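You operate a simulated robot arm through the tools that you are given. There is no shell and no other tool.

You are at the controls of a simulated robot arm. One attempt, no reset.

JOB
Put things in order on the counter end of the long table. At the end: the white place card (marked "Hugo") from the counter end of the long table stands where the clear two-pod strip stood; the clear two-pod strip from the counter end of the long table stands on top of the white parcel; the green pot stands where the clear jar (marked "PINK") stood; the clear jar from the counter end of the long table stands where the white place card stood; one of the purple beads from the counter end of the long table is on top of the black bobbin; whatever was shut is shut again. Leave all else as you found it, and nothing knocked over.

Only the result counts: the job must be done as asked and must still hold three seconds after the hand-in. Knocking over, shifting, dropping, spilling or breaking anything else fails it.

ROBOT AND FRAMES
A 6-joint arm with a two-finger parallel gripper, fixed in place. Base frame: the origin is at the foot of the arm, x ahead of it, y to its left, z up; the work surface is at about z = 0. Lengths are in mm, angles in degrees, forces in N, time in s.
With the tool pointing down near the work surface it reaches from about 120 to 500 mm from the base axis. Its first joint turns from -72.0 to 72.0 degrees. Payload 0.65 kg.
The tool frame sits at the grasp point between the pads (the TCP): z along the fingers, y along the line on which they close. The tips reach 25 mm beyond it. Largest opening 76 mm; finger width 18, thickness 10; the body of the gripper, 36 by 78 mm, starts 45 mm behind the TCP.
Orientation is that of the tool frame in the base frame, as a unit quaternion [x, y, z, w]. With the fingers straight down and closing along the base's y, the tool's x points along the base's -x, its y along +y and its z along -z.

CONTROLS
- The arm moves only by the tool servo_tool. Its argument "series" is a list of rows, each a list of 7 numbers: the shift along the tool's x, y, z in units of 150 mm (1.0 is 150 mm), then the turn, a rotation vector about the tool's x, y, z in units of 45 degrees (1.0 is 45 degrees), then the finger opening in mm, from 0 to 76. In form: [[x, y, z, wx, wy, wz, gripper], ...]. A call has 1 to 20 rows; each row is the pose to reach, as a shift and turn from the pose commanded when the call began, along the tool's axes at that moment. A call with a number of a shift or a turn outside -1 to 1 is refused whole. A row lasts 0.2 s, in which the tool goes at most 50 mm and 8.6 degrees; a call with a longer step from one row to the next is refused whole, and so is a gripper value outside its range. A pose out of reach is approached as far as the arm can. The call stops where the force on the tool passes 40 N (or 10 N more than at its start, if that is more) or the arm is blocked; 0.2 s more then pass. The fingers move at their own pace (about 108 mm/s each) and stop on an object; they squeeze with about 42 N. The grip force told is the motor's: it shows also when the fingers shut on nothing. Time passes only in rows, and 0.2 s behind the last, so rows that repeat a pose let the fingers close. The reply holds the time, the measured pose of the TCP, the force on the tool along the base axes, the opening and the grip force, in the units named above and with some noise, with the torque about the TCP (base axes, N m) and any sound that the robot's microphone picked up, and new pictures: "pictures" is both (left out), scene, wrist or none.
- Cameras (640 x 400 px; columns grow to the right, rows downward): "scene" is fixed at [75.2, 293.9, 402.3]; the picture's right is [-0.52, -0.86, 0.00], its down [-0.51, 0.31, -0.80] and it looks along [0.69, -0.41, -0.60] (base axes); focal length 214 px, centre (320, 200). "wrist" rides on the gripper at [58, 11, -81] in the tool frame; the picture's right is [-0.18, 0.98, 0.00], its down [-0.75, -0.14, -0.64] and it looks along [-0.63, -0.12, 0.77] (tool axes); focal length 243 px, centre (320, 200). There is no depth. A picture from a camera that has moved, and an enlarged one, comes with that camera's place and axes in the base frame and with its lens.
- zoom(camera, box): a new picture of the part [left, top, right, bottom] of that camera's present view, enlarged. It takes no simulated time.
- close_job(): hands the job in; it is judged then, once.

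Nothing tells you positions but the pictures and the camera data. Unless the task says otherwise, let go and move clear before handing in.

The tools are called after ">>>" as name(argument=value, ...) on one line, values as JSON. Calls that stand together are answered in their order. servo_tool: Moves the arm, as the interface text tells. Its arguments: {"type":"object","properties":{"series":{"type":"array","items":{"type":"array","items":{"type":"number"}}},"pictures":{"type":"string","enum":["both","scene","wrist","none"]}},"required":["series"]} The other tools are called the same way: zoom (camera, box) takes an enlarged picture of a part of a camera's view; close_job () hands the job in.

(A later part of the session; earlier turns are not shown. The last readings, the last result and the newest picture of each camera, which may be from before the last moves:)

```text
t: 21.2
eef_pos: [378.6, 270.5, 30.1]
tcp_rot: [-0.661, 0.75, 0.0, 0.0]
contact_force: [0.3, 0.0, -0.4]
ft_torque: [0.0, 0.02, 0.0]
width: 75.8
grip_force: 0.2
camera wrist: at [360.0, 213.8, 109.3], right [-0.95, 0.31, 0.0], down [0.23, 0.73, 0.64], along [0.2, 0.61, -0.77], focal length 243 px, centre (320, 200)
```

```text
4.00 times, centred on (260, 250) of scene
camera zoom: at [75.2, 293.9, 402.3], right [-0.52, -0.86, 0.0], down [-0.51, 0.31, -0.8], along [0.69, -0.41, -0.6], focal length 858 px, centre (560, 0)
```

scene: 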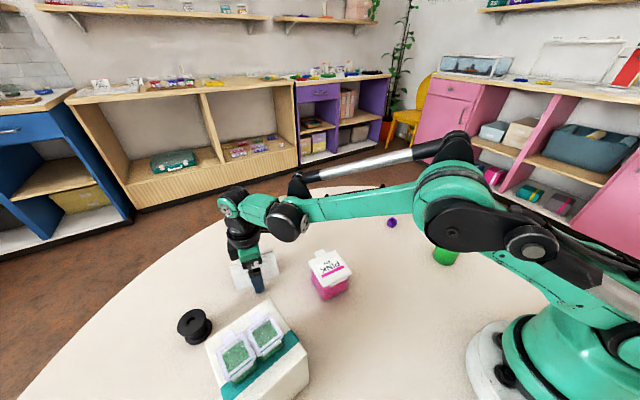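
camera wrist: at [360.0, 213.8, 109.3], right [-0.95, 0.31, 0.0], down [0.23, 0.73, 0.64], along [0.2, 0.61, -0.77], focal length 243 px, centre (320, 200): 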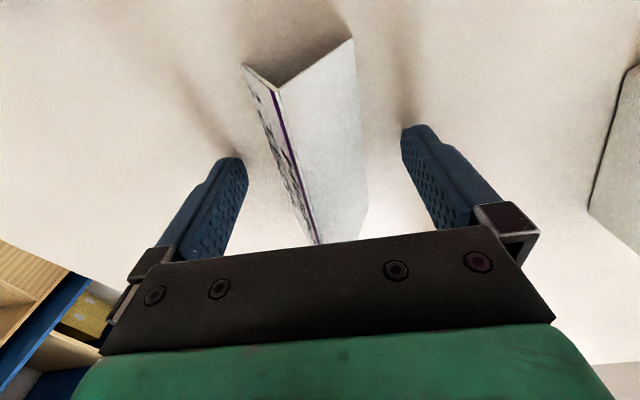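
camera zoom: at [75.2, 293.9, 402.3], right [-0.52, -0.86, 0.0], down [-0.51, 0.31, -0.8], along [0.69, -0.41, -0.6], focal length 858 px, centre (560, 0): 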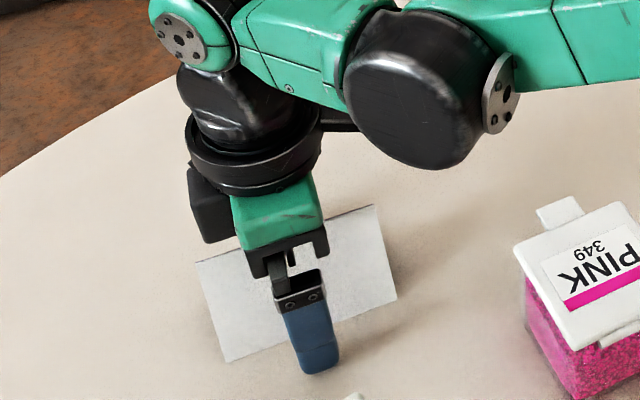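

The card is centred within about 1.3 mm, at (379,270). I drop 1.5 mm more and close gently.

>>> servo_tool(series=[[0, 0, 0.01, 0, 0, 0, 60], [0, 0, 0.01, 0, 0, 0, 48], [0, 0, 0.01, 0, 0, 0, 44], [0, 0, 0.01, 0, 0, 0, 40], [0, 0, 0.01, 0, 0, 0, 36], [0, 0, 0.01, 0, 0, 0, 32], [0, 0, 0.01, 0, 0, 0, 32]])

>>> zoom(camera="wrist", box=[180, 0, 460, 230])

>>> zoom(camera="scene", box=[200, 200, 320, 300])

```text
t: 22.8
eef_pos: [377.5, 269.4, 26.9]
tcp_rot: [-0.66, 0.751, -0.001, 0.0]
contact_force: [-0.8, 0.3, -0.4]
ft_torque: [0.02, -0.02, 0.03]
width: 36.4
grip_force: 41.6
camera wrist: at [359.3, 213.7, 107.7], right [-0.95, 0.31, 0.0], down [0.23, 0.73, 0.64], along [0.2, 0.61, -0.77], focal length 243 px, centre (320, 200)
```

scene: 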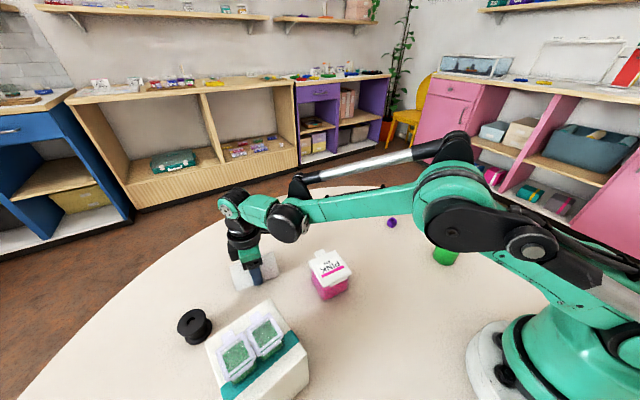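
wrist: 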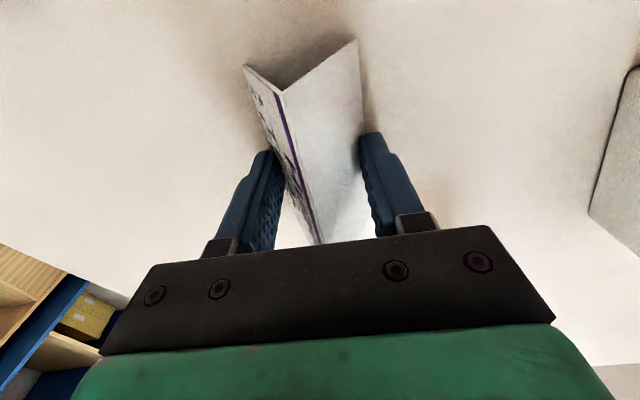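

```text
1.74 times, centred on (320, 115) of wrist
camera zoom: at [359.3, 213.7, 107.7], right [-0.95, 0.31, 0.0], down [0.23, 0.73, 0.64], along [0.2, 0.61, -0.77], focal length 422 px, centre (320, 348)
```

zoom: 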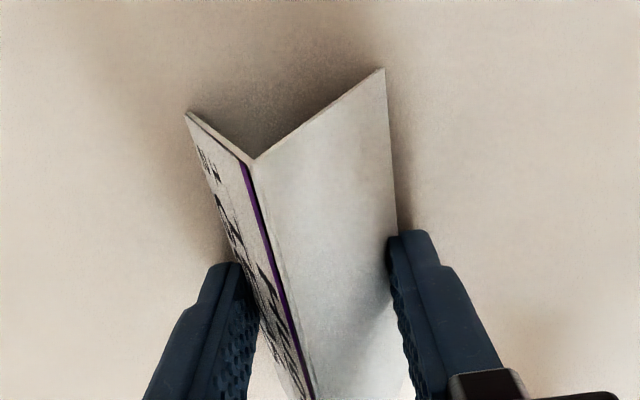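

```text
4.00 times, centred on (260, 250) of scene
camera zoom: at [75.2, 293.9, 402.3], right [-0.52, -0.86, 0.0], down [-0.51, 0.31, -0.8], along [0.69, -0.41, -0.6], focal length 858 px, centre (560, 0)
```

zoom: 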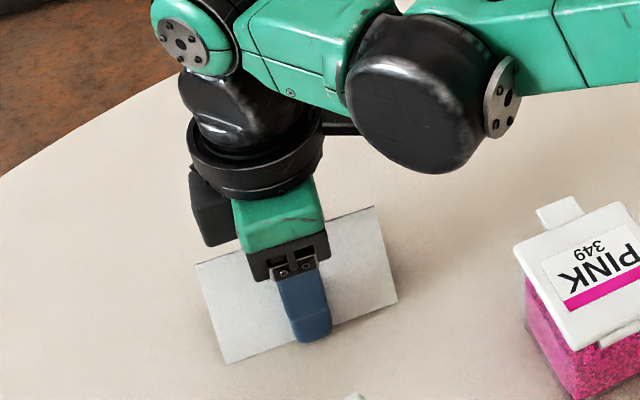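

The gripper holds the card at 36.4 mm. I lift slowly and check that the card follows.

>>> servo_tool(series=[[0, 0, -0.02, 0, 0, 0, 30], [0, 0, -0.05, 0, 0, 0, 30], [0, 0, -0.1, 0, 0, 0, 30], [0, 0, -0.15, 0, 0, 0, 30], [0, 0, -0.15, 0, 0, 0, 30]])

>>> zoom(camera="scene", box=[200, 200, 320, 300])

>>> zoom(camera="wrist", box=[180, 0, 460, 230])

```text
t: 24.0
eef_pos: [379.3, 272.0, 51.3]
tcp_rot: [-0.661, 0.751, -0.001, 0.0]
contact_force: [0.2, 0.0, 1.0]
ft_torque: [0.02, -0.01, -0.01]
width: 35.6
grip_force: 42.5
camera wrist: at [359.9, 215.4, 131.3], right [-0.95, 0.31, 0.0], down [0.23, 0.73, 0.64], along [0.2, 0.61, -0.77], focal length 243 px, centre (320, 200)
```

scene: 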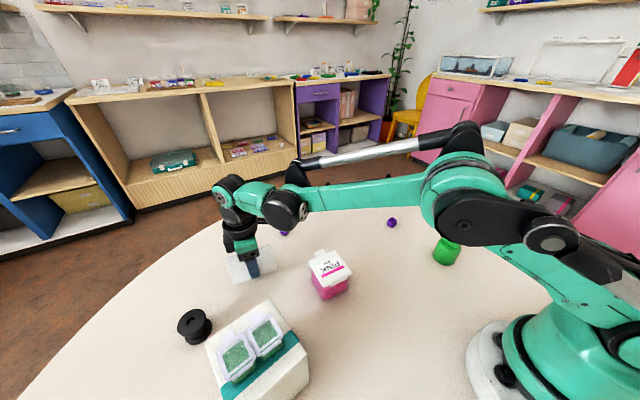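
wrist: 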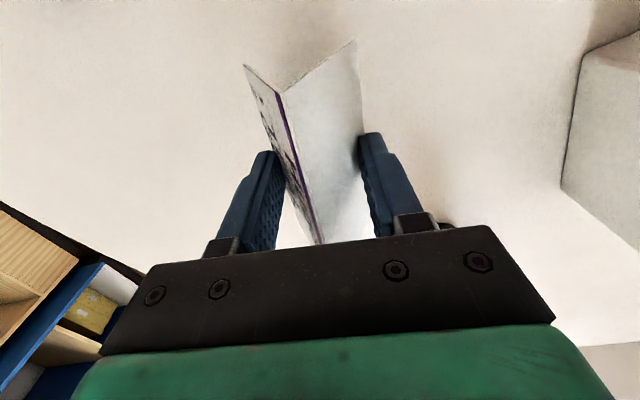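

```text
4.00 times, centred on (260, 250) of scene
camera zoom: at [75.2, 293.9, 402.3], right [-0.52, -0.86, 0.0], down [-0.51, 0.31, -0.8], along [0.69, -0.41, -0.6], focal length 858 px, centre (560, 0)
```

zoom: 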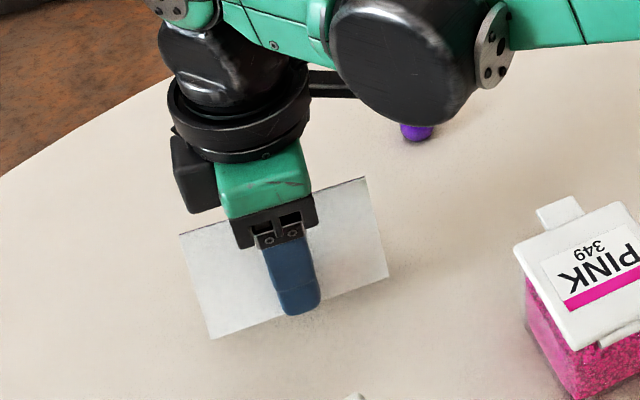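

```text
1.74 times, centred on (320, 115) of wrist
camera zoom: at [359.9, 215.4, 131.3], right [-0.95, 0.31, 0.0], down [0.23, 0.73, 0.64], along [0.2, 0.61, -0.77], focal length 422 px, centre (320, 348)
```

zoom: 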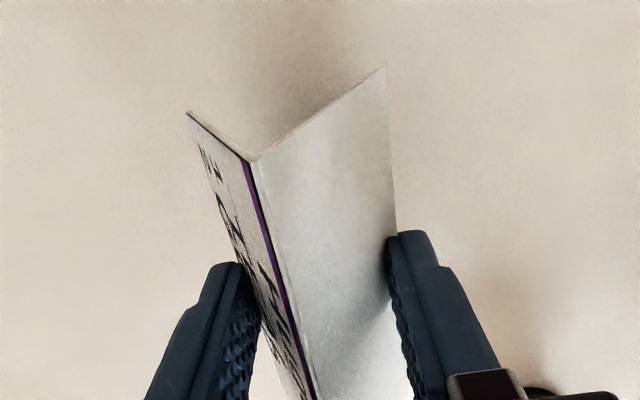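

The card is lifted cleanly. I raise it more and carry it toward the strip's old spot at about (416.5,70).

>>> servo_tool(series=[[0, 0, -0.15, 0, 0, 0, 30], [0.0, 0, -0.35, 0, 0, 0, 30], [0.15, -0.05, -0.45, 0, 0, 0.01, 30], [0.35, -0.11, -0.45, 0, 0, 0.02, 30], [0.55, -0.17, -0.45, 0, 0, 0.03, 30], [0.65, -0.21, -0.45, 0, 0, 0.044, 30], [0.65, -0.21, -0.45, 0, 0, 0.044, 30]], pictures="wrist")

```text
t: 25.6
eef_pos: [397.5, 170.2, 119.2]
tcp_rot: [-0.647, 0.762, 0.0, 0.001]
contact_force: [-0.1, 0.2, 0.3]
ft_torque: [0.02, -0.01, -0.01]
width: 35.0
grip_force: 42.0
camera wrist: at [376.0, 114.3, 199.5], right [-0.94, 0.34, 0.0], down [0.26, 0.72, 0.64], along [0.22, 0.6, -0.77], focal length 243 px, centre (320, 200)
```

wrist: 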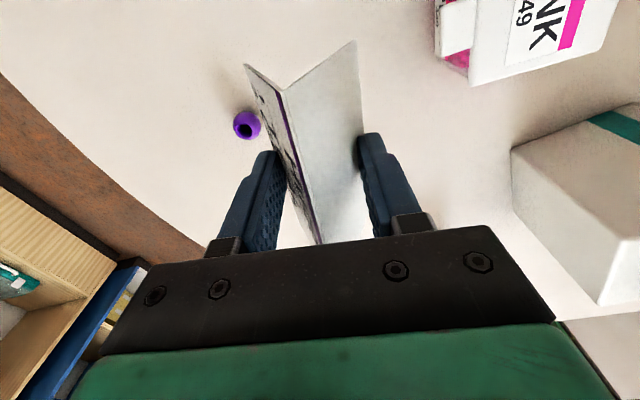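

The card is slowly slipping a little in the grip, so I go on promptly to the target and partway down.

>>> servo_tool(series=[[0.16, -0.06, 0, 0, 0, 0, 30], [0.36, -0.13, 0, 0, 0, 0, 30], [0.54, -0.2, 0.05, 0, 0, 0, 30], [0.637, -0.234, 0.2, 0, 0, 0, 30], [0.637, -0.234, 0.4, 0, 0, 0, 30]])

>>> zoom(camera="scene", box=[270, 180, 390, 260])

>>> zoom(camera="wrist", box=[180, 0, 460, 230])

```text
t: 26.8
eef_pos: [415.2, 70.3, 56.2]
tcp_rot: [-0.647, 0.762, -0.001, 0.001]
contact_force: [-0.3, -0.2, 0.4]
ft_torque: [0.03, -0.01, 0.0]
width: 34.0
grip_force: 41.9
camera wrist: at [394.4, 14.7, 135.5], right [-0.94, 0.34, 0.0], down [0.26, 0.72, 0.64], along [0.22, 0.6, -0.77], focal length 243 px, centre (320, 200)
```

scene: 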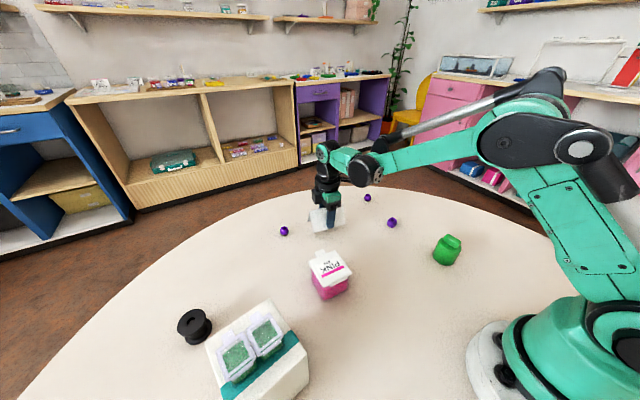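
wrist: 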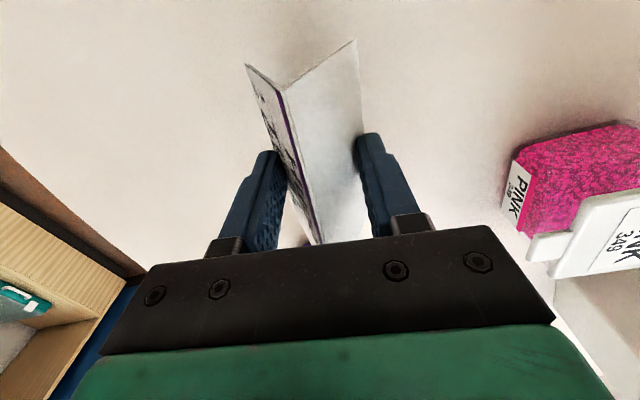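

```text
5.00 times, centred on (330, 220) of scene
camera zoom: at [75.2, 293.8, 402.3], right [-0.52, -0.86, 0.0], down [-0.51, 0.31, -0.8], along [0.69, -0.41, -0.6], focal length 1072 px, centre (270, 100)
```

zoom: 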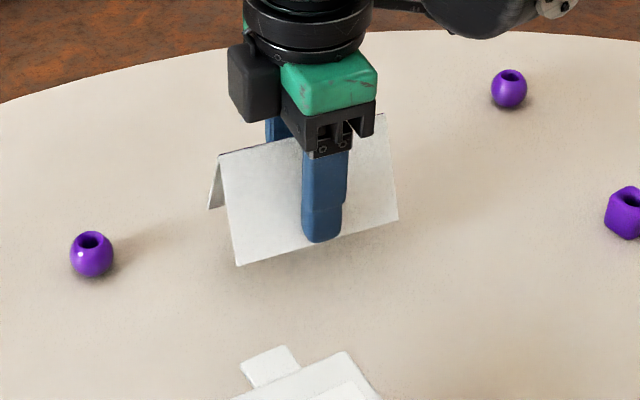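

```text
1.74 times, centred on (320, 115) of wrist
camera zoom: at [394.4, 14.7, 135.5], right [-0.94, 0.34, 0.0], down [0.26, 0.72, 0.64], along [0.22, 0.6, -0.77], focal length 422 px, centre (320, 348)
```

zoom: 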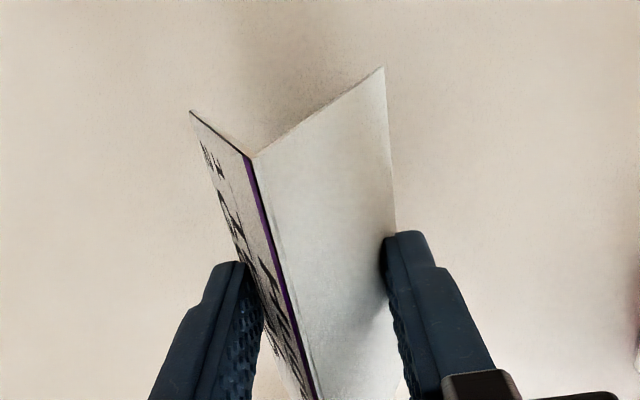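

The card is level and over the target, slipped about 3 mm. I lower it to just above the table.

>>> servo_tool(series=[[-0.003, -0.003, 0.06, 0, 0, 0, 30], [-0.003, -0.003, 0.12, 0, 0, 0, 30], [-0.003, -0.003, 0.15, 0, 0, 0, 30]], pictures="none")

```text
t: 27.6
eef_pos: [417.2, 70.4, 33.4]
tcp_rot: [-0.648, 0.762, 0.0, 0.001]
contact_force: [1.1, 0.3, 1.2]
ft_torque: [0.03, 0.0, 0.0]
width: 33.8
grip_force: 42.2
```

>>> servo_tool(series=[[0, 0, 0.007, 0, 0, 0, 30], [0, 0, 0.014, 0, 0, 0, 30], [0, 0, 0.014, 0, 0, 0, 30]], pictures="wrist")

>>> zoom(camera="scene", box=[270, 180, 390, 260])

>>> zoom(camera="wrist", box=[180, 0, 460, 230])

```text
t: 28.4
eef_pos: [415.6, 68.9, 32.3]
tcp_rot: [-0.648, 0.762, -0.001, 0.0]
contact_force: [-0.1, 0.4, -0.1]
ft_torque: [0.01, 0.0, 0.01]
width: 33.2
grip_force: 41.9
camera wrist: at [395.5, 13.9, 112.8], right [-0.94, 0.34, 0.0], down [0.26, 0.72, 0.64], along [0.22, 0.6, -0.77], focal length 243 px, centre (320, 200)
```

wrist: 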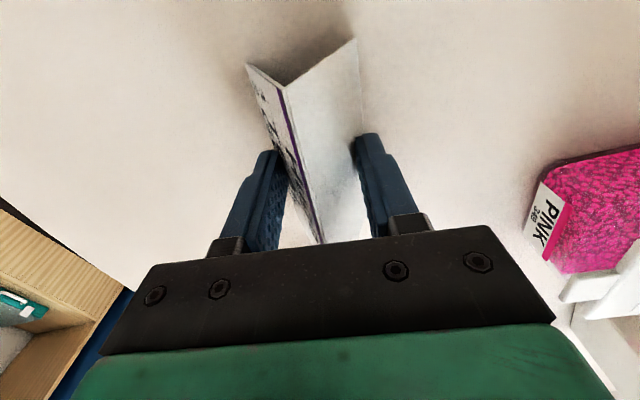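

```text
5.00 times, centred on (330, 220) of scene
camera zoom: at [75.2, 293.9, 402.3], right [-0.52, -0.86, 0.0], down [-0.51, 0.31, -0.8], along [0.69, -0.41, -0.6], focal length 1072 px, centre (270, 100)
```

zoom: 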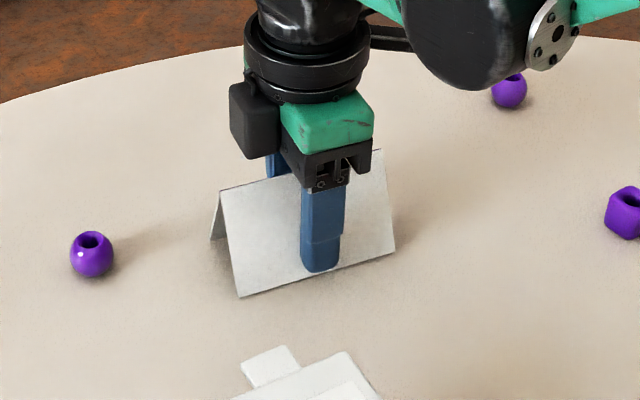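

```text
1.74 times, centred on (320, 115) of wrist
camera zoom: at [395.5, 13.9, 112.8], right [-0.94, 0.34, 0.0], down [0.26, 0.72, 0.64], along [0.22, 0.6, -0.77], focal length 422 px, centre (320, 348)
```

zoom: 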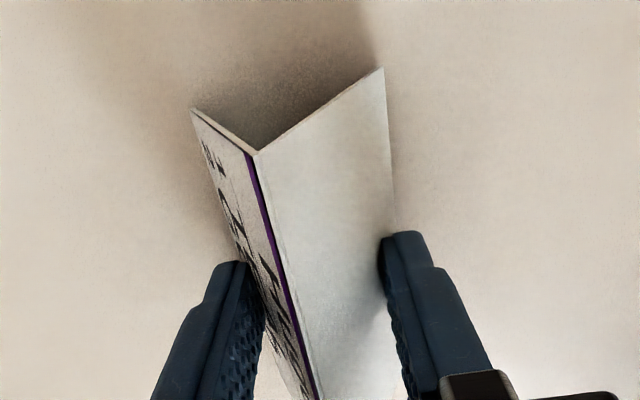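

>>> servo_tool(series=[[0, 0, 0.004, 0, 0, 0, 30], [0, 0, 0.008, 0, 0, 0, 30], [0, 0, 0.008, 0, 0, 0, 30]], pictures="none")

```text
t: 29.2
eef_pos: [417.2, 70.2, 31.8]
tcp_rot: [-0.648, 0.762, -0.001, 0.0]
contact_force: [0.9, -0.7, -1.0]
ft_torque: [0.0, -0.01, -0.02]
width: 32.6
grip_force: 41.9
```

>>> servo_tool(series=[[0, 0, 0.004, 0, 0, 0, 30], [0, 0, 0.008, 0, 0, 0, 30]], pictures="wrist")

>>> zoom(camera="wrist", box=[180, 0, 460, 230])

>>> zoom(camera="scene", box=[270, 180, 390, 260])

```text
t: 29.8
eef_pos: [416.4, 70.4, 31.5]
tcp_rot: [-0.648, 0.762, 0.0, 0.001]
contact_force: [-1.6, -2.3, 31.8]
ft_torque: [-0.03, 0.0, -0.04]
width: 32.0
grip_force: 42.1
camera wrist: at [396.2, 14.5, 111.3], right [-0.94, 0.34, 0.0], down [0.26, 0.72, 0.64], along [0.22, 0.6, -0.77], focal length 243 px, centre (320, 200)
```

wrist: 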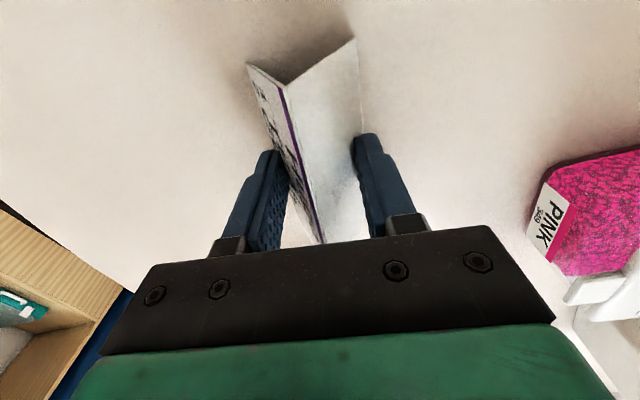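

```text
1.74 times, centred on (320, 115) of wrist
camera zoom: at [396.2, 14.5, 111.3], right [-0.94, 0.34, 0.0], down [0.26, 0.72, 0.64], along [0.22, 0.6, -0.77], focal length 422 px, centre (320, 348)
```

zoom: 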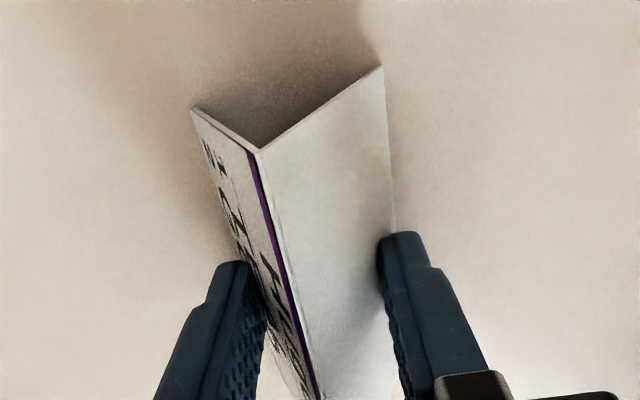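

```text
5.00 times, centred on (330, 220) of scene
camera zoom: at [75.1, 293.8, 402.4], right [-0.52, -0.86, 0.0], down [-0.51, 0.31, -0.8], along [0.69, -0.41, -0.6], focal length 1072 px, centre (270, 100)
```

zoom: 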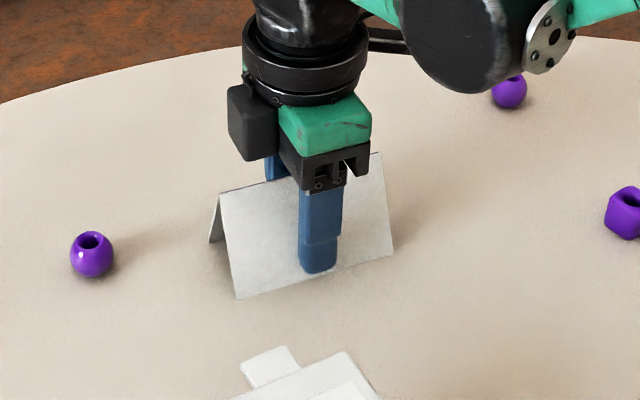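

The card is on the table, with a clear contact force. I open and rise straight up.

>>> servo_tool(series=[[0, 0, 0, 0, 0, 0, 40], [0, 0, 0, 0, 0, 0, 55], [0, 0, 0, 0, 0, 0, 70], [0, 0, 0, 0, 0, 0, 76], [0, 0, -0.12, 0, 0, 0, 76], [0, 0, -0.35, 0, 0, 0, 76], [0, 0, -0.6, 0, 0, 0, 76], [0, 0, -0.85, 0, 0, 0, 76], [0, 0, -0.85, 0, 0, 0, 76]])

>>> zoom(camera="scene", box=[270, 180, 390, 260])

>>> zoom(camera="wrist", box=[240, 60, 400, 220])

```text
t: 31.8
eef_pos: [419.4, 73.5, 158.2]
tcp_rot: [-0.648, 0.762, 0.0, 0.001]
contact_force: [-0.4, -1.3, -0.5]
ft_torque: [-0.01, 0.01, -0.03]
width: 75.9
grip_force: 0.0
camera wrist: at [398.2, 16.4, 238.1], right [-0.94, 0.34, 0.0], down [0.26, 0.72, 0.64], along [0.22, 0.6, -0.77], focal length 243 px, centre (320, 200)
```

scene: 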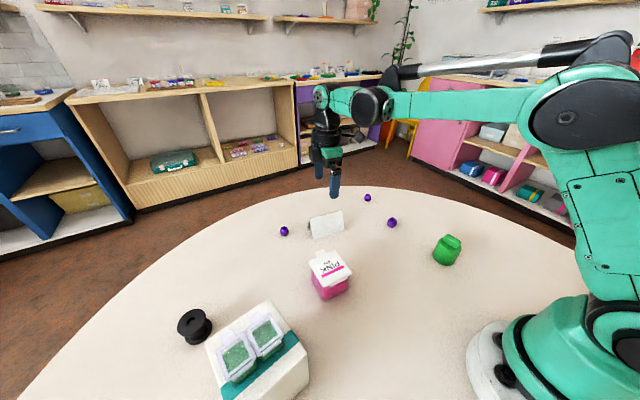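
wrist: 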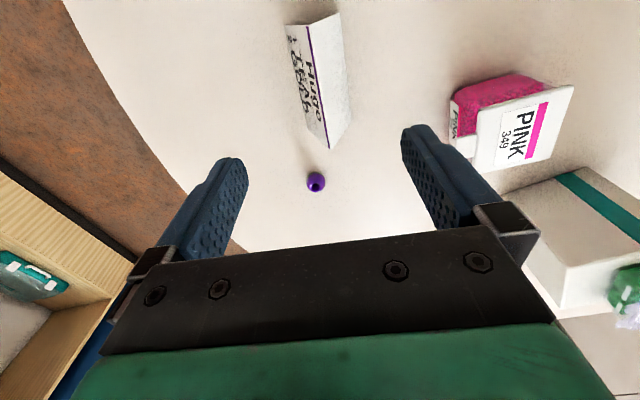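

```text
5.00 times, centred on (330, 220) of scene
camera zoom: at [75.2, 293.9, 402.3], right [-0.52, -0.86, 0.0], down [-0.51, 0.31, -0.8], along [0.69, -0.41, -0.6], focal length 1072 px, centre (270, 100)
```

zoom: 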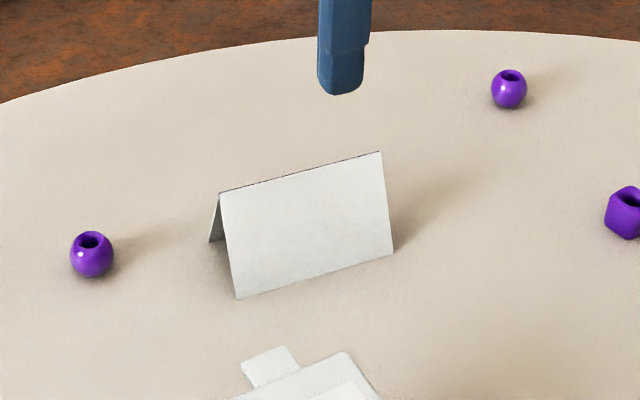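

```text
2.50 times, centred on (320, 140) of wrist
camera zoom: at [398.2, 16.4, 238.1], right [-0.94, 0.34, 0.0], down [0.26, 0.72, 0.64], along [0.22, 0.6, -0.77], focal length 606 px, centre (320, 350)
```

zoom: 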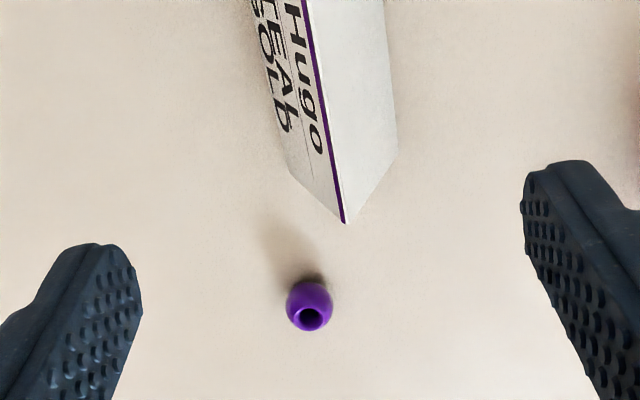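

The card stands at about (416,71), where the strip was. Next is the jar, so I turn back and move to a viewpoint in front of it.

>>> servo_tool(series=[[-0.02, 0.12, -0.1, 0, 0, 0.16, 76], [-0.04, 0.25, -0.213, 0, 0, 0.32, 76], [-0.06, 0.38, -0.213, 0, 0, 0.48, 76], [-0.08, 0.51, -0.213, 0, 0, 0.64, 76], [-0.1, 0.64, -0.213, 0, 0, 0.8, 76], [-0.111, 0.762, -0.213, 0, 0, 0.96, 76], [-0.111, 0.762, -0.213, 0, 0, 0.96, 76]], pictures="none")

```text
t: 33.4
eef_pos: [305.5, 107.9, 192.2]
tcp_rot: [-0.321, 0.947, -0.001, 0.0]
contact_force: [0.5, -0.2, -0.3]
ft_torque: [0.0, 0.0, -0.01]
width: 76.0
grip_force: 0.1
```

>>> servo_tool(series=[[0.07, 0.12, 0, 0, 0, 0.16, 76], [0.15, 0.24, 0, 0, 0, 0.32, 76], [0.23, 0.36, 0, 0, 0, 0.48, 76], [0.31, 0.48, 0, 0, 0, 0.64, 76], [0.379, 0.601, 0, 0, 0, 0.83, 76], [0.379, 0.601, 0, 0, 0, 0.83, 76]])

>>> zoom(camera="wrist", box=[240, 60, 440, 200])

```text
t: 34.8
eef_pos: [205.9, 141.0, 190.0]
tcp_rot: [-0.001, 1.0, 0.0, 0.001]
contact_force: [0.6, -0.5, 0.6]
ft_torque: [-0.03, 0.01, -0.04]
width: 76.0
grip_force: 0.1
camera wrist: at [146.6, 151.7, 270.6], right [0.18, 0.98, 0.0], down [0.75, -0.14, 0.64], along [0.63, -0.12, -0.76], focal length 243 px, centre (320, 200)
```

scene: 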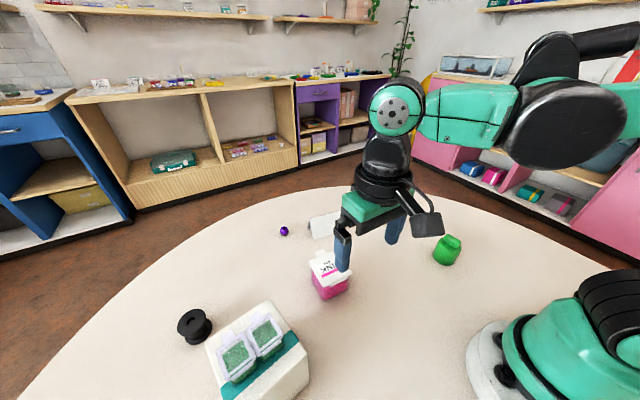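
wrist: 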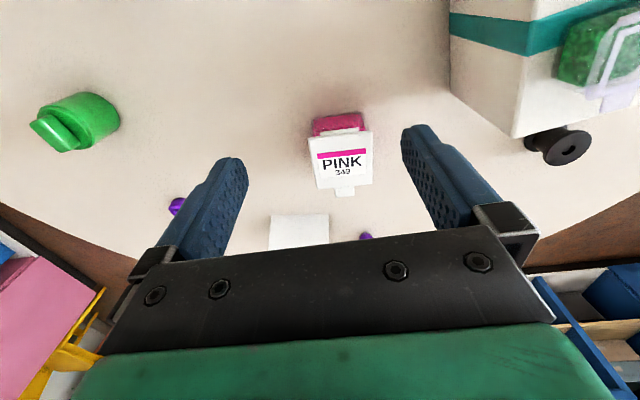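

```text
2.86 times, centred on (340, 130) of wrist
camera zoom: at [146.6, 151.7, 270.6], right [0.18, 0.98, 0.0], down [0.75, -0.14, 0.64], along [0.63, -0.12, -0.76], focal length 693 px, centre (263, 400)
```

zoom: 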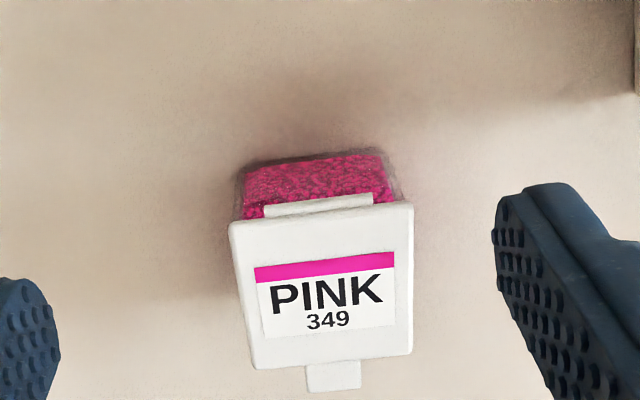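

The jar's lid is about 60 × 60 mm at height ~58, centred near (278,150), with yaw about -4.4°. I zoom in to see how far the lid overhangs the body.

>>> zoom(camera="scene", box=[295, 235, 365, 310])

>>> zoom(camera="wrist", box=[295, 100, 395, 205])

```text
5.33 times, centred on (330, 272) of scene
camera zoom: at [75.2, 293.9, 402.3], right [-0.52, -0.86, 0.0], down [-0.51, 0.31, -0.8], along [0.69, -0.41, -0.6], focal length 1144 px, centre (267, -187)
```

zoom: 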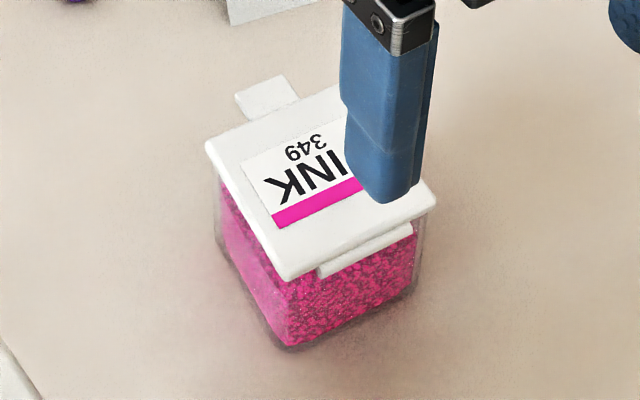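

```text
3.81 times, centred on (345, 152) of wrist
camera zoom: at [146.6, 151.7, 270.6], right [0.18, 0.98, 0.0], down [0.75, -0.14, 0.64], along [0.63, -0.12, -0.76], focal length 924 px, centre (225, 381)
```

zoom: 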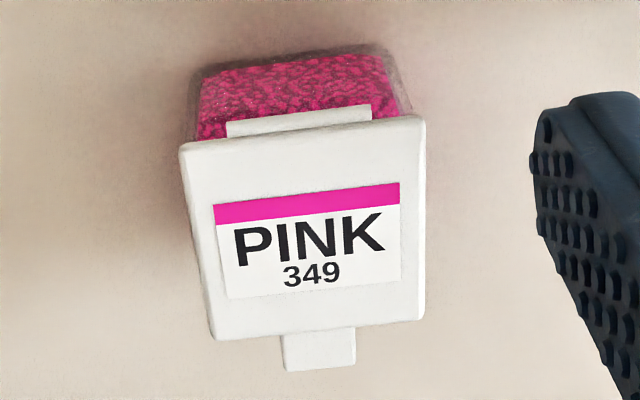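

The lid overhangs the body by about 2–3 mm each side, so I'll grip the jar across y, clear of its tab and hinge. I move above it for a closer check.

>>> servo_tool(series=[[-0.12, 0.015, 0.15, 0, 0, 0.025, 76], [-0.24, 0.03, 0.3, 0, 0, 0.05, 76], [-0.36, 0.045, 0.45, 0, 0, 0.075, 76], [-0.483, 0.06, 0.6, 0, 0, 0.098, 76], [-0.483, 0.06, 0.6, 0, 0, 0.098, 76]])

>>> zoom(camera="wrist", box=[220, 40, 420, 200])

>>> zoom(camera="scene", box=[280, 210, 380, 310])

```text
t: 36.0
eef_pos: [281.1, 150.4, 99.5]
tcp_rot: [0.037, 0.999, 0.0, 0.001]
contact_force: [-1.0, 0.1, 0.1]
ft_torque: [0.03, -0.01, 0.04]
width: 76.2
grip_force: 0.1
camera wrist: at [223.2, 165.6, 180.6], right [0.26, 0.97, 0.0], down [0.74, -0.2, 0.64], along [0.62, -0.17, -0.76], focal length 243 px, centre (320, 200)
```

scene: 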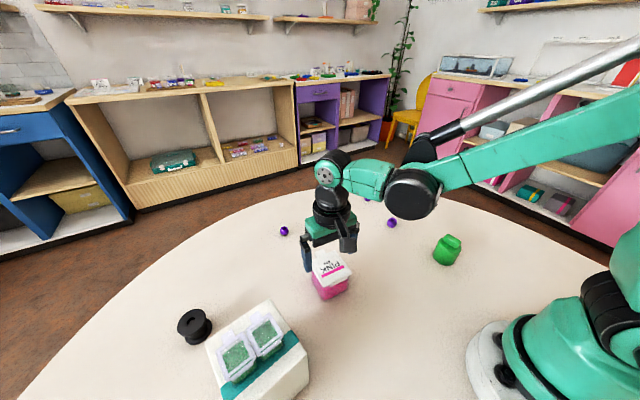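
wrist: 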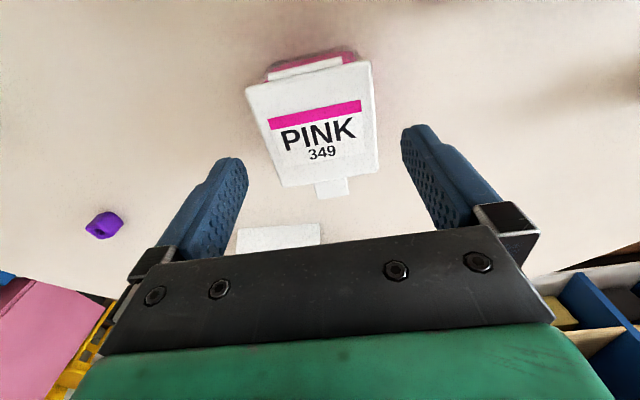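

```text
2.50 times, centred on (320, 120) of wrist
camera zoom: at [223.2, 165.6, 180.6], right [0.26, 0.97, 0.0], down [0.74, -0.2, 0.64], along [0.62, -0.17, -0.76], focal length 606 px, centre (320, 400)
```

zoom: 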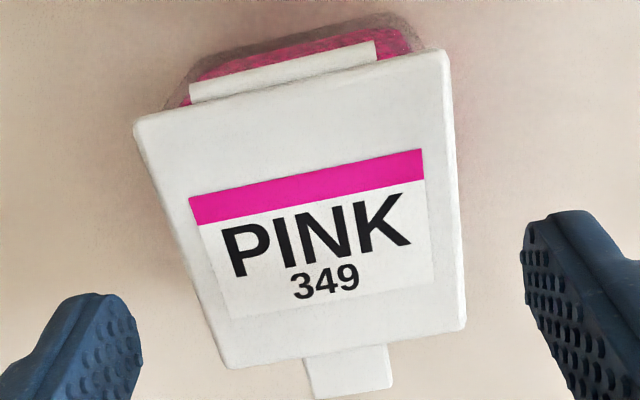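

```text
4.00 times, centred on (330, 260) of scene
camera zoom: at [75.2, 293.9, 402.3], right [-0.52, -0.86, 0.0], down [-0.51, 0.31, -0.8], along [0.69, -0.41, -0.6], focal length 858 px, centre (280, -40)
```

zoom: 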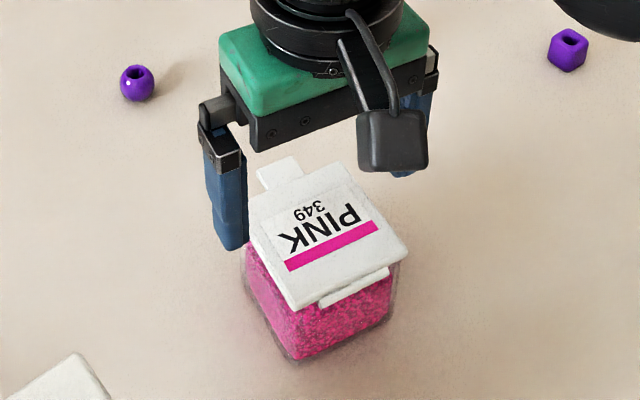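

The jar lid is centred within 2 mm and square to the fingers. I go down to lid level and check before closing.

>>> servo_tool(series=[[0.012, 0.002, 0.08, 0, 0, 0, 76], [0.012, 0.002, 0.16, 0, 0, 0, 76], [0.012, 0.002, 0.24, 0, 0, 0, 76], [0.012, 0.002, 0.317, 0, 0, 0, 76], [0.012, 0.002, 0.317, 0, 0, 0, 76]])

>>> zoom(camera="wrist", box=[180, 20, 460, 230])

>>> zoom(camera="scene", box=[280, 210, 380, 310])

```text
t: 37.2
eef_pos: [278.1, 152.7, 50.5]
tcp_rot: [0.036, 0.999, 0.0, 0.001]
contact_force: [0.2, -0.6, 0.1]
ft_torque: [-0.01, -0.02, -0.01]
width: 75.9
grip_force: 0.0
camera wrist: at [220.3, 167.8, 131.8], right [0.26, 0.97, 0.0], down [0.74, -0.2, 0.64], along [0.62, -0.17, -0.76], focal length 243 px, centre (320, 200)
```

scene: 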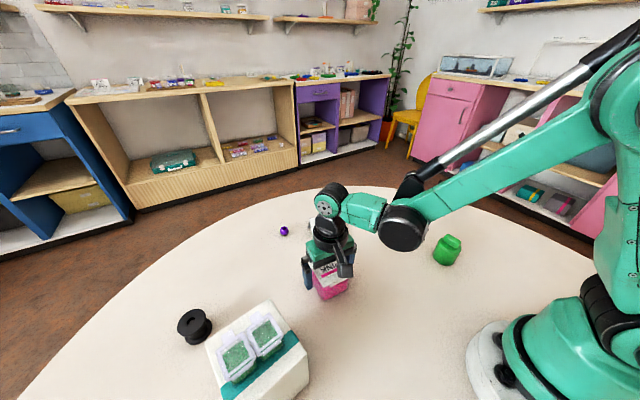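
wrist: 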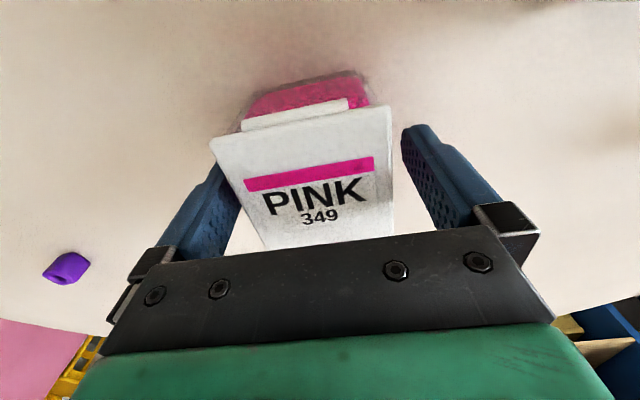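

```text
1.90 times, centred on (320, 125) of wrist
camera zoom: at [220.3, 167.8, 131.8], right [0.26, 0.97, 0.0], down [0.74, -0.2, 0.64], along [0.62, -0.17, -0.76], focal length 462 px, centre (320, 343)
```

zoom: 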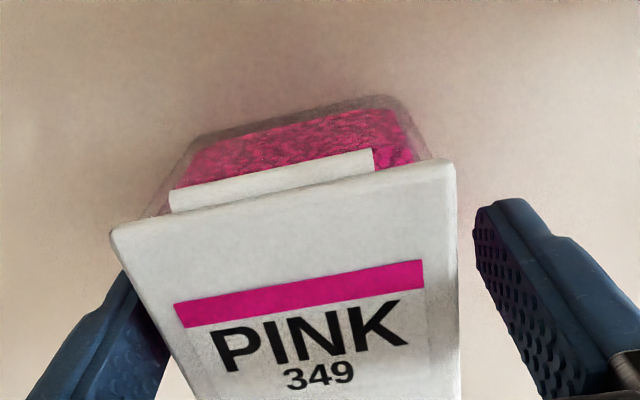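

```text
4.00 times, centred on (330, 260) of scene
camera zoom: at [75.2, 293.9, 402.3], right [-0.52, -0.86, 0.0], down [-0.51, 0.31, -0.8], along [0.69, -0.41, -0.6], focal length 858 px, centre (280, -40)
```

zoom: 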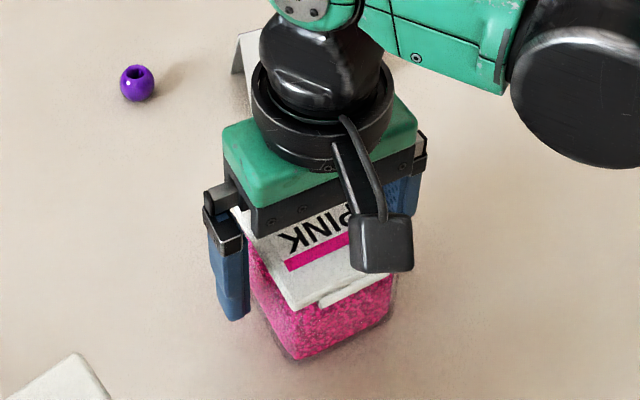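

The jar sits about 2 mm off-centre between the fingers. I shift 2 mm and then close.

>>> servo_tool(series=[[-0.005, -0.013, 0, 0, 0, 0, 76], [-0.008, -0.013, 0, 0, 0, 0, 70], [-0.008, -0.013, 0, 0, 0, 0, 64], [-0.008, -0.013, 0, 0, 0, 0, 60], [-0.008, -0.013, 0, 0, 0, 0, 54], [-0.008, -0.013, 0, 0, 0, 0, 50]], pictures="wrist")

>>> zoom(camera="scene", box=[280, 210, 380, 310])

```text
t: 38.6
eef_pos: [280.1, 150.4, 52.7]
tcp_rot: [0.037, 0.999, 0.001, 0.001]
contact_force: [2.0, -1.3, 1.1]
ft_torque: [-0.04, 0.02, -0.01]
width: 62.0
grip_force: 42.4
camera wrist: at [221.4, 165.8, 133.0], right [0.26, 0.97, 0.0], down [0.74, -0.2, 0.64], along [0.62, -0.17, -0.76], focal length 243 px, centre (320, 200)
```

wrist: 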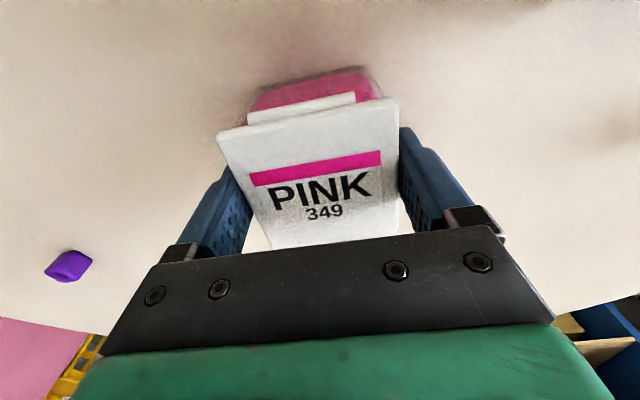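

```text
4.00 times, centred on (330, 260) of scene
camera zoom: at [75.2, 293.9, 402.3], right [-0.52, -0.86, 0.0], down [-0.51, 0.31, -0.8], along [0.69, -0.41, -0.6], focal length 858 px, centre (280, -40)
```

zoom: 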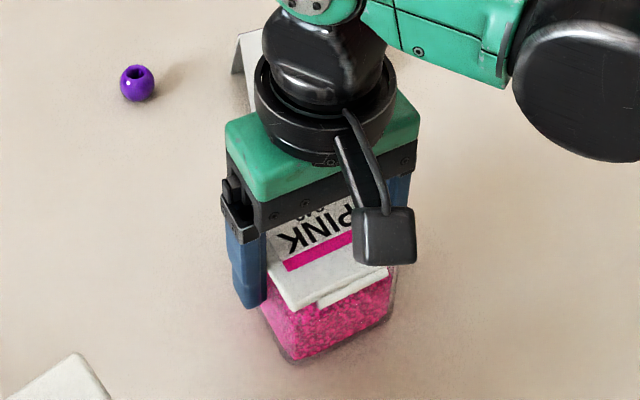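

The grip on the jar holds at 62 mm. I lift slowly and check the lid and body.

>>> servo_tool(series=[[0, 0, -0.02, 0, 0, 0, 50], [0, 0, -0.05, 0, 0, 0, 50], [0, 0, -0.1, 0, 0, 0, 50], [0, 0, -0.15, 0, 0, 0, 50], [0, 0, -0.15, 0, 0, 0, 50]])

>>> zoom(camera="scene", box=[280, 200, 380, 300])

>>> zoom(camera="wrist", box=[180, 20, 460, 250])

```text
t: 39.8
eef_pos: [278.3, 150.0, 76.4]
tcp_rot: [0.037, 0.999, 0.0, 0.001]
contact_force: [-0.8, -0.4, -1.8]
ft_torque: [-0.01, -0.03, 0.0]
width: 61.6
grip_force: 42.8
camera wrist: at [220.2, 165.1, 155.6], right [0.26, 0.97, 0.0], down [0.74, -0.2, 0.64], along [0.62, -0.17, -0.76], focal length 243 px, centre (320, 200)
```

scene: 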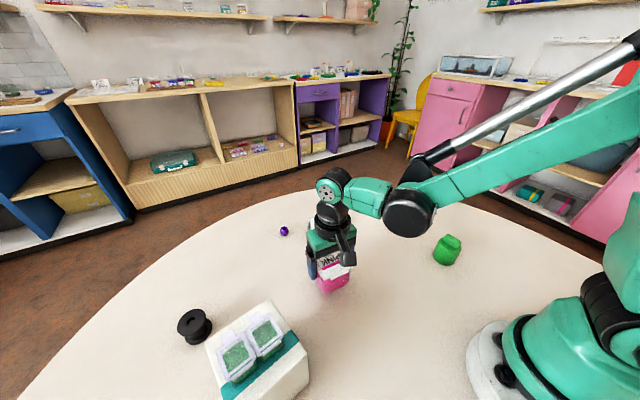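
wrist: 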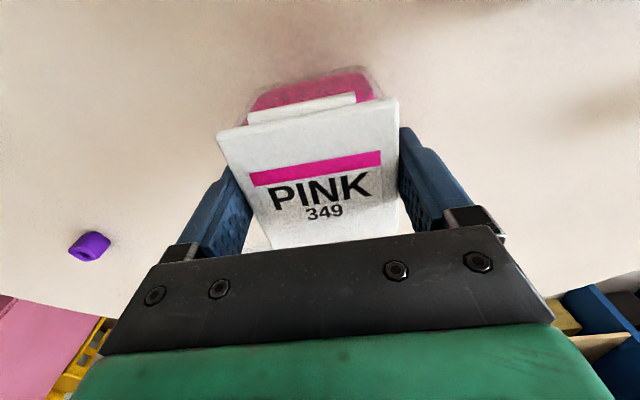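

```text
4.00 times, centred on (330, 250) of scene
camera zoom: at [75.2, 293.9, 402.3], right [-0.52, -0.86, 0.0], down [-0.51, 0.31, -0.8], along [0.69, -0.41, -0.6], focal length 858 px, centre (280, 0)
```

zoom: 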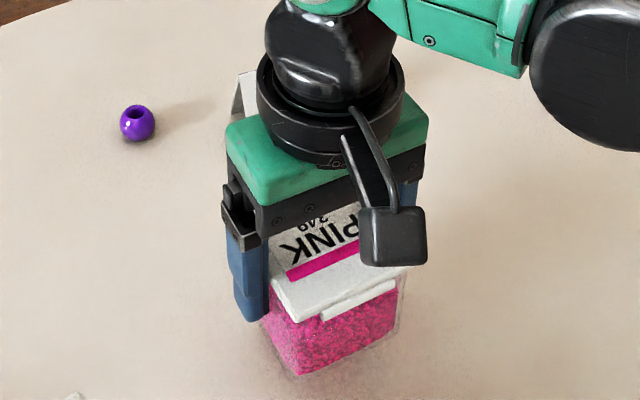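

```text
1.74 times, centred on (320, 135) of wrist
camera zoom: at [220.2, 165.1, 155.6], right [0.26, 0.97, 0.0], down [0.74, -0.2, 0.64], along [0.62, -0.17, -0.76], focal length 422 px, centre (320, 313)
```

zoom: 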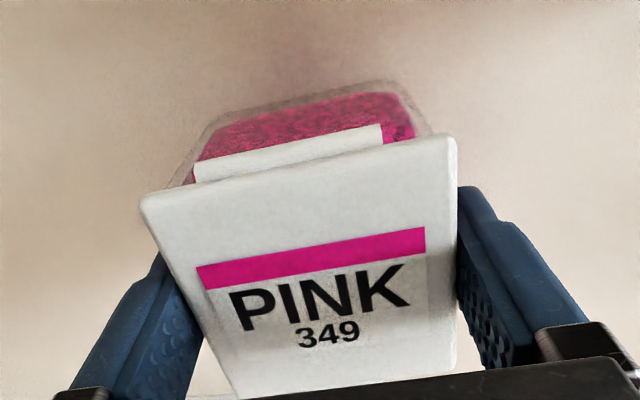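

The jar lifted with the lid shut. I carry it at height to the card's old spot at about (379.7,270).

>>> servo_tool(series=[[0, 0, -0.15, 0, 0, 0, 50], [-0.08, 0.11, -0.25, 0, 0, 0, 50], [-0.2, 0.28, -0.27, 0, 0, 0, 50], [-0.32, 0.45, -0.27, 0, 0, 0, 50], [-0.44, 0.62, -0.27, 0, 0, 0, 50], [-0.55, 0.77, -0.27, 0, 0, 0, 50], [-0.611, 0.847, -0.27, 0, 0, 0, 50], [-0.611, 0.847, -0.27, 0, 0, 0, 50]])

>>> zoom(camera="scene", box=[200, 190, 320, 290])

```text
t: 41.6
eef_pos: [380.4, 268.8, 114.0]
tcp_rot: [0.036, 0.999, 0.0, 0.001]
contact_force: [-0.3, 0.2, -2.5]
ft_torque: [-0.01, -0.01, 0.0]
width: 61.6
grip_force: 41.8
camera wrist: at [322.4, 284.0, 195.1], right [0.26, 0.97, 0.0], down [0.74, -0.2, 0.64], along [0.62, -0.17, -0.76], focal length 243 px, centre (320, 200)
```

scene: 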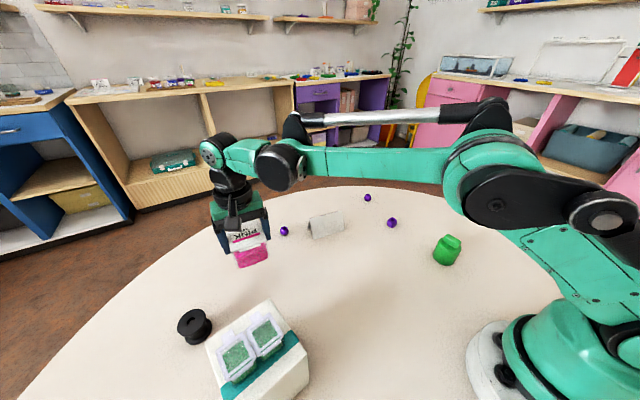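
wrist: 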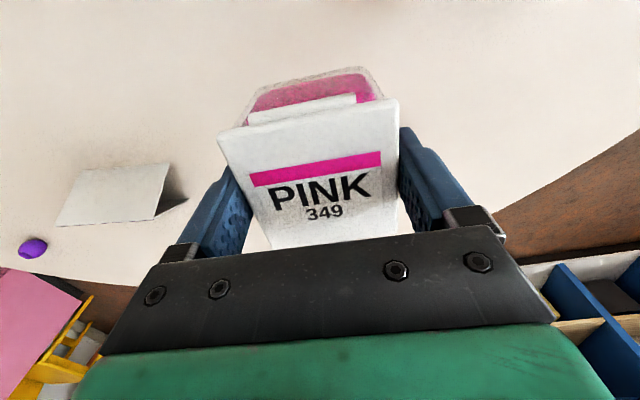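

```text
4.00 times, centred on (260, 240) of scene
camera zoom: at [75.2, 293.9, 402.3], right [-0.52, -0.86, 0.0], down [-0.51, 0.31, -0.8], along [0.69, -0.41, -0.6], focal length 858 px, centre (560, 40)
```

zoom: 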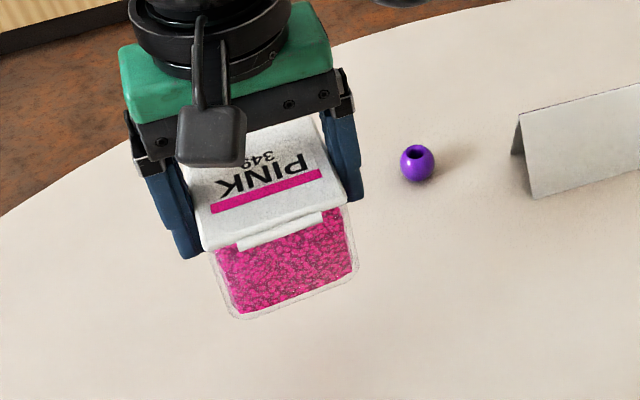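

The jar is upright and about 1.3 mm short in y of the target. I correct that and lower it.

>>> servo_tool(series=[[0, 0.009, 0.1, 0, 0, 0, 50], [0, 0.009, 0.2, 0, 0, 0, 50], [0, 0.009, 0.3, 0, 0, 0, 50], [0, 0.009, 0.37, 0, 0, 0, 50], [0, 0.009, 0.4, 0, 0, 0, 50], [0, 0.009, 0.4, 0, 0, 0, 50]])

>>> zoom(camera="scene", box=[200, 210, 320, 310])

```text
t: 43.0
eef_pos: [379.2, 271.4, 56.0]
tcp_rot: [0.037, 0.999, 0.001, 0.0]
contact_force: [-0.4, -0.7, -2.4]
ft_torque: [-0.01, -0.01, -0.01]
width: 61.5
grip_force: 42.3
camera wrist: at [321.3, 286.8, 135.8], right [0.26, 0.97, 0.0], down [0.74, -0.2, 0.64], along [0.62, -0.17, -0.76], focal length 243 px, centre (320, 200)
```

scene: 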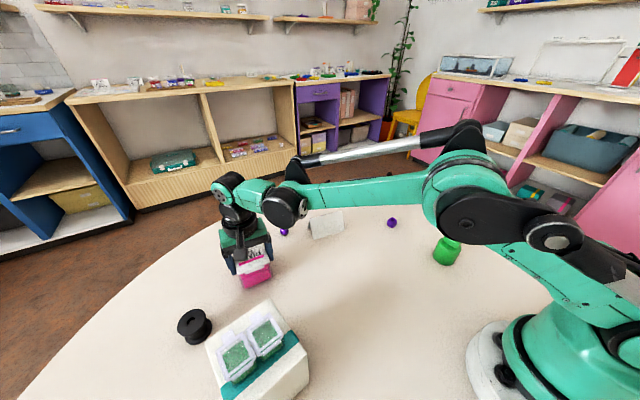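
wrist: 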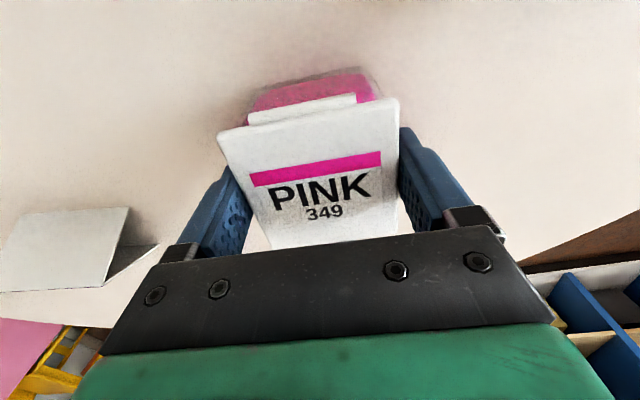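

```text
4.00 times, centred on (260, 260) of scene
camera zoom: at [75.2, 293.9, 402.3], right [-0.52, -0.86, 0.0], down [-0.51, 0.31, -0.8], along [0.69, -0.41, -0.6], focal length 858 px, centre (560, -40)
```

zoom: 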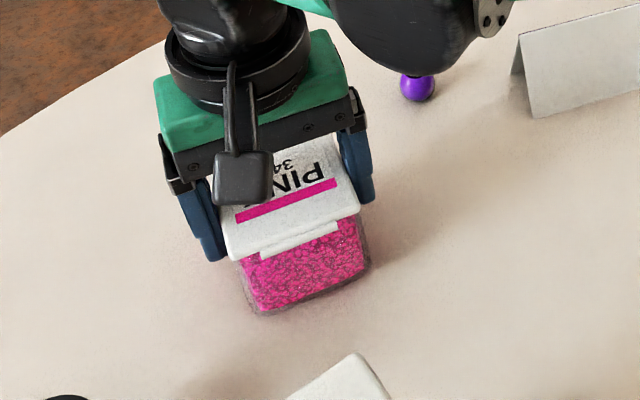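

>>> servo_tool(series=[[-0.004, -0.006, 0.007, 0, 0, 0, 50], [-0.004, -0.006, 0.013, 0, 0, 0, 50], [-0.004, -0.006, 0.013, 0, 0, 0, 50]], pictures="none")

```text
t: 43.8
eef_pos: [379.6, 270.7, 52.8]
tcp_rot: [0.036, 0.999, 0.0, 0.001]
contact_force: [0.9, -0.3, -2.3]
ft_torque: [-0.01, 0.01, 0.03]
width: 61.6
grip_force: 41.9
```

>>> servo_tool(series=[[0, 0, 0.004, 0, 0, 0, 50], [0, 0, 0.007, 0, 0, 0, 50], [0, 0, 0.007, 0, 0, 0, 50]], pictures="none")

```text
t: 44.6
eef_pos: [380.6, 269.5, 52.3]
tcp_rot: [0.037, 0.999, 0.0, 0.001]
contact_force: [0.5, -0.3, -1.1]
ft_torque: [-0.04, -0.01, 0.05]
width: 61.5
grip_force: 41.3
```

There is no firm contact yet, so I take another small step down.

>>> servo_tool(series=[[0, 0, 0.004, 0, 0, 0, 50], [0, 0, 0.006, 0, 0, 0, 50], [0, 0, 0.006, 0, 0, 0, 50]], pictures="none")

```text
t: 45.5
eef_pos: [381.2, 269.4, 53.4]
tcp_rot: [0.038, 0.999, -0.001, 0.002]
contact_force: [0.1, 0.4, 7.9]
ft_torque: [0.23, 0.12, 0.06]
width: 61.8
grip_force: 41.9
stopped in row 3: the force on the tool passed its limit at 40 N (the readings are from after the stop); the commanded pose is now the measured one
```

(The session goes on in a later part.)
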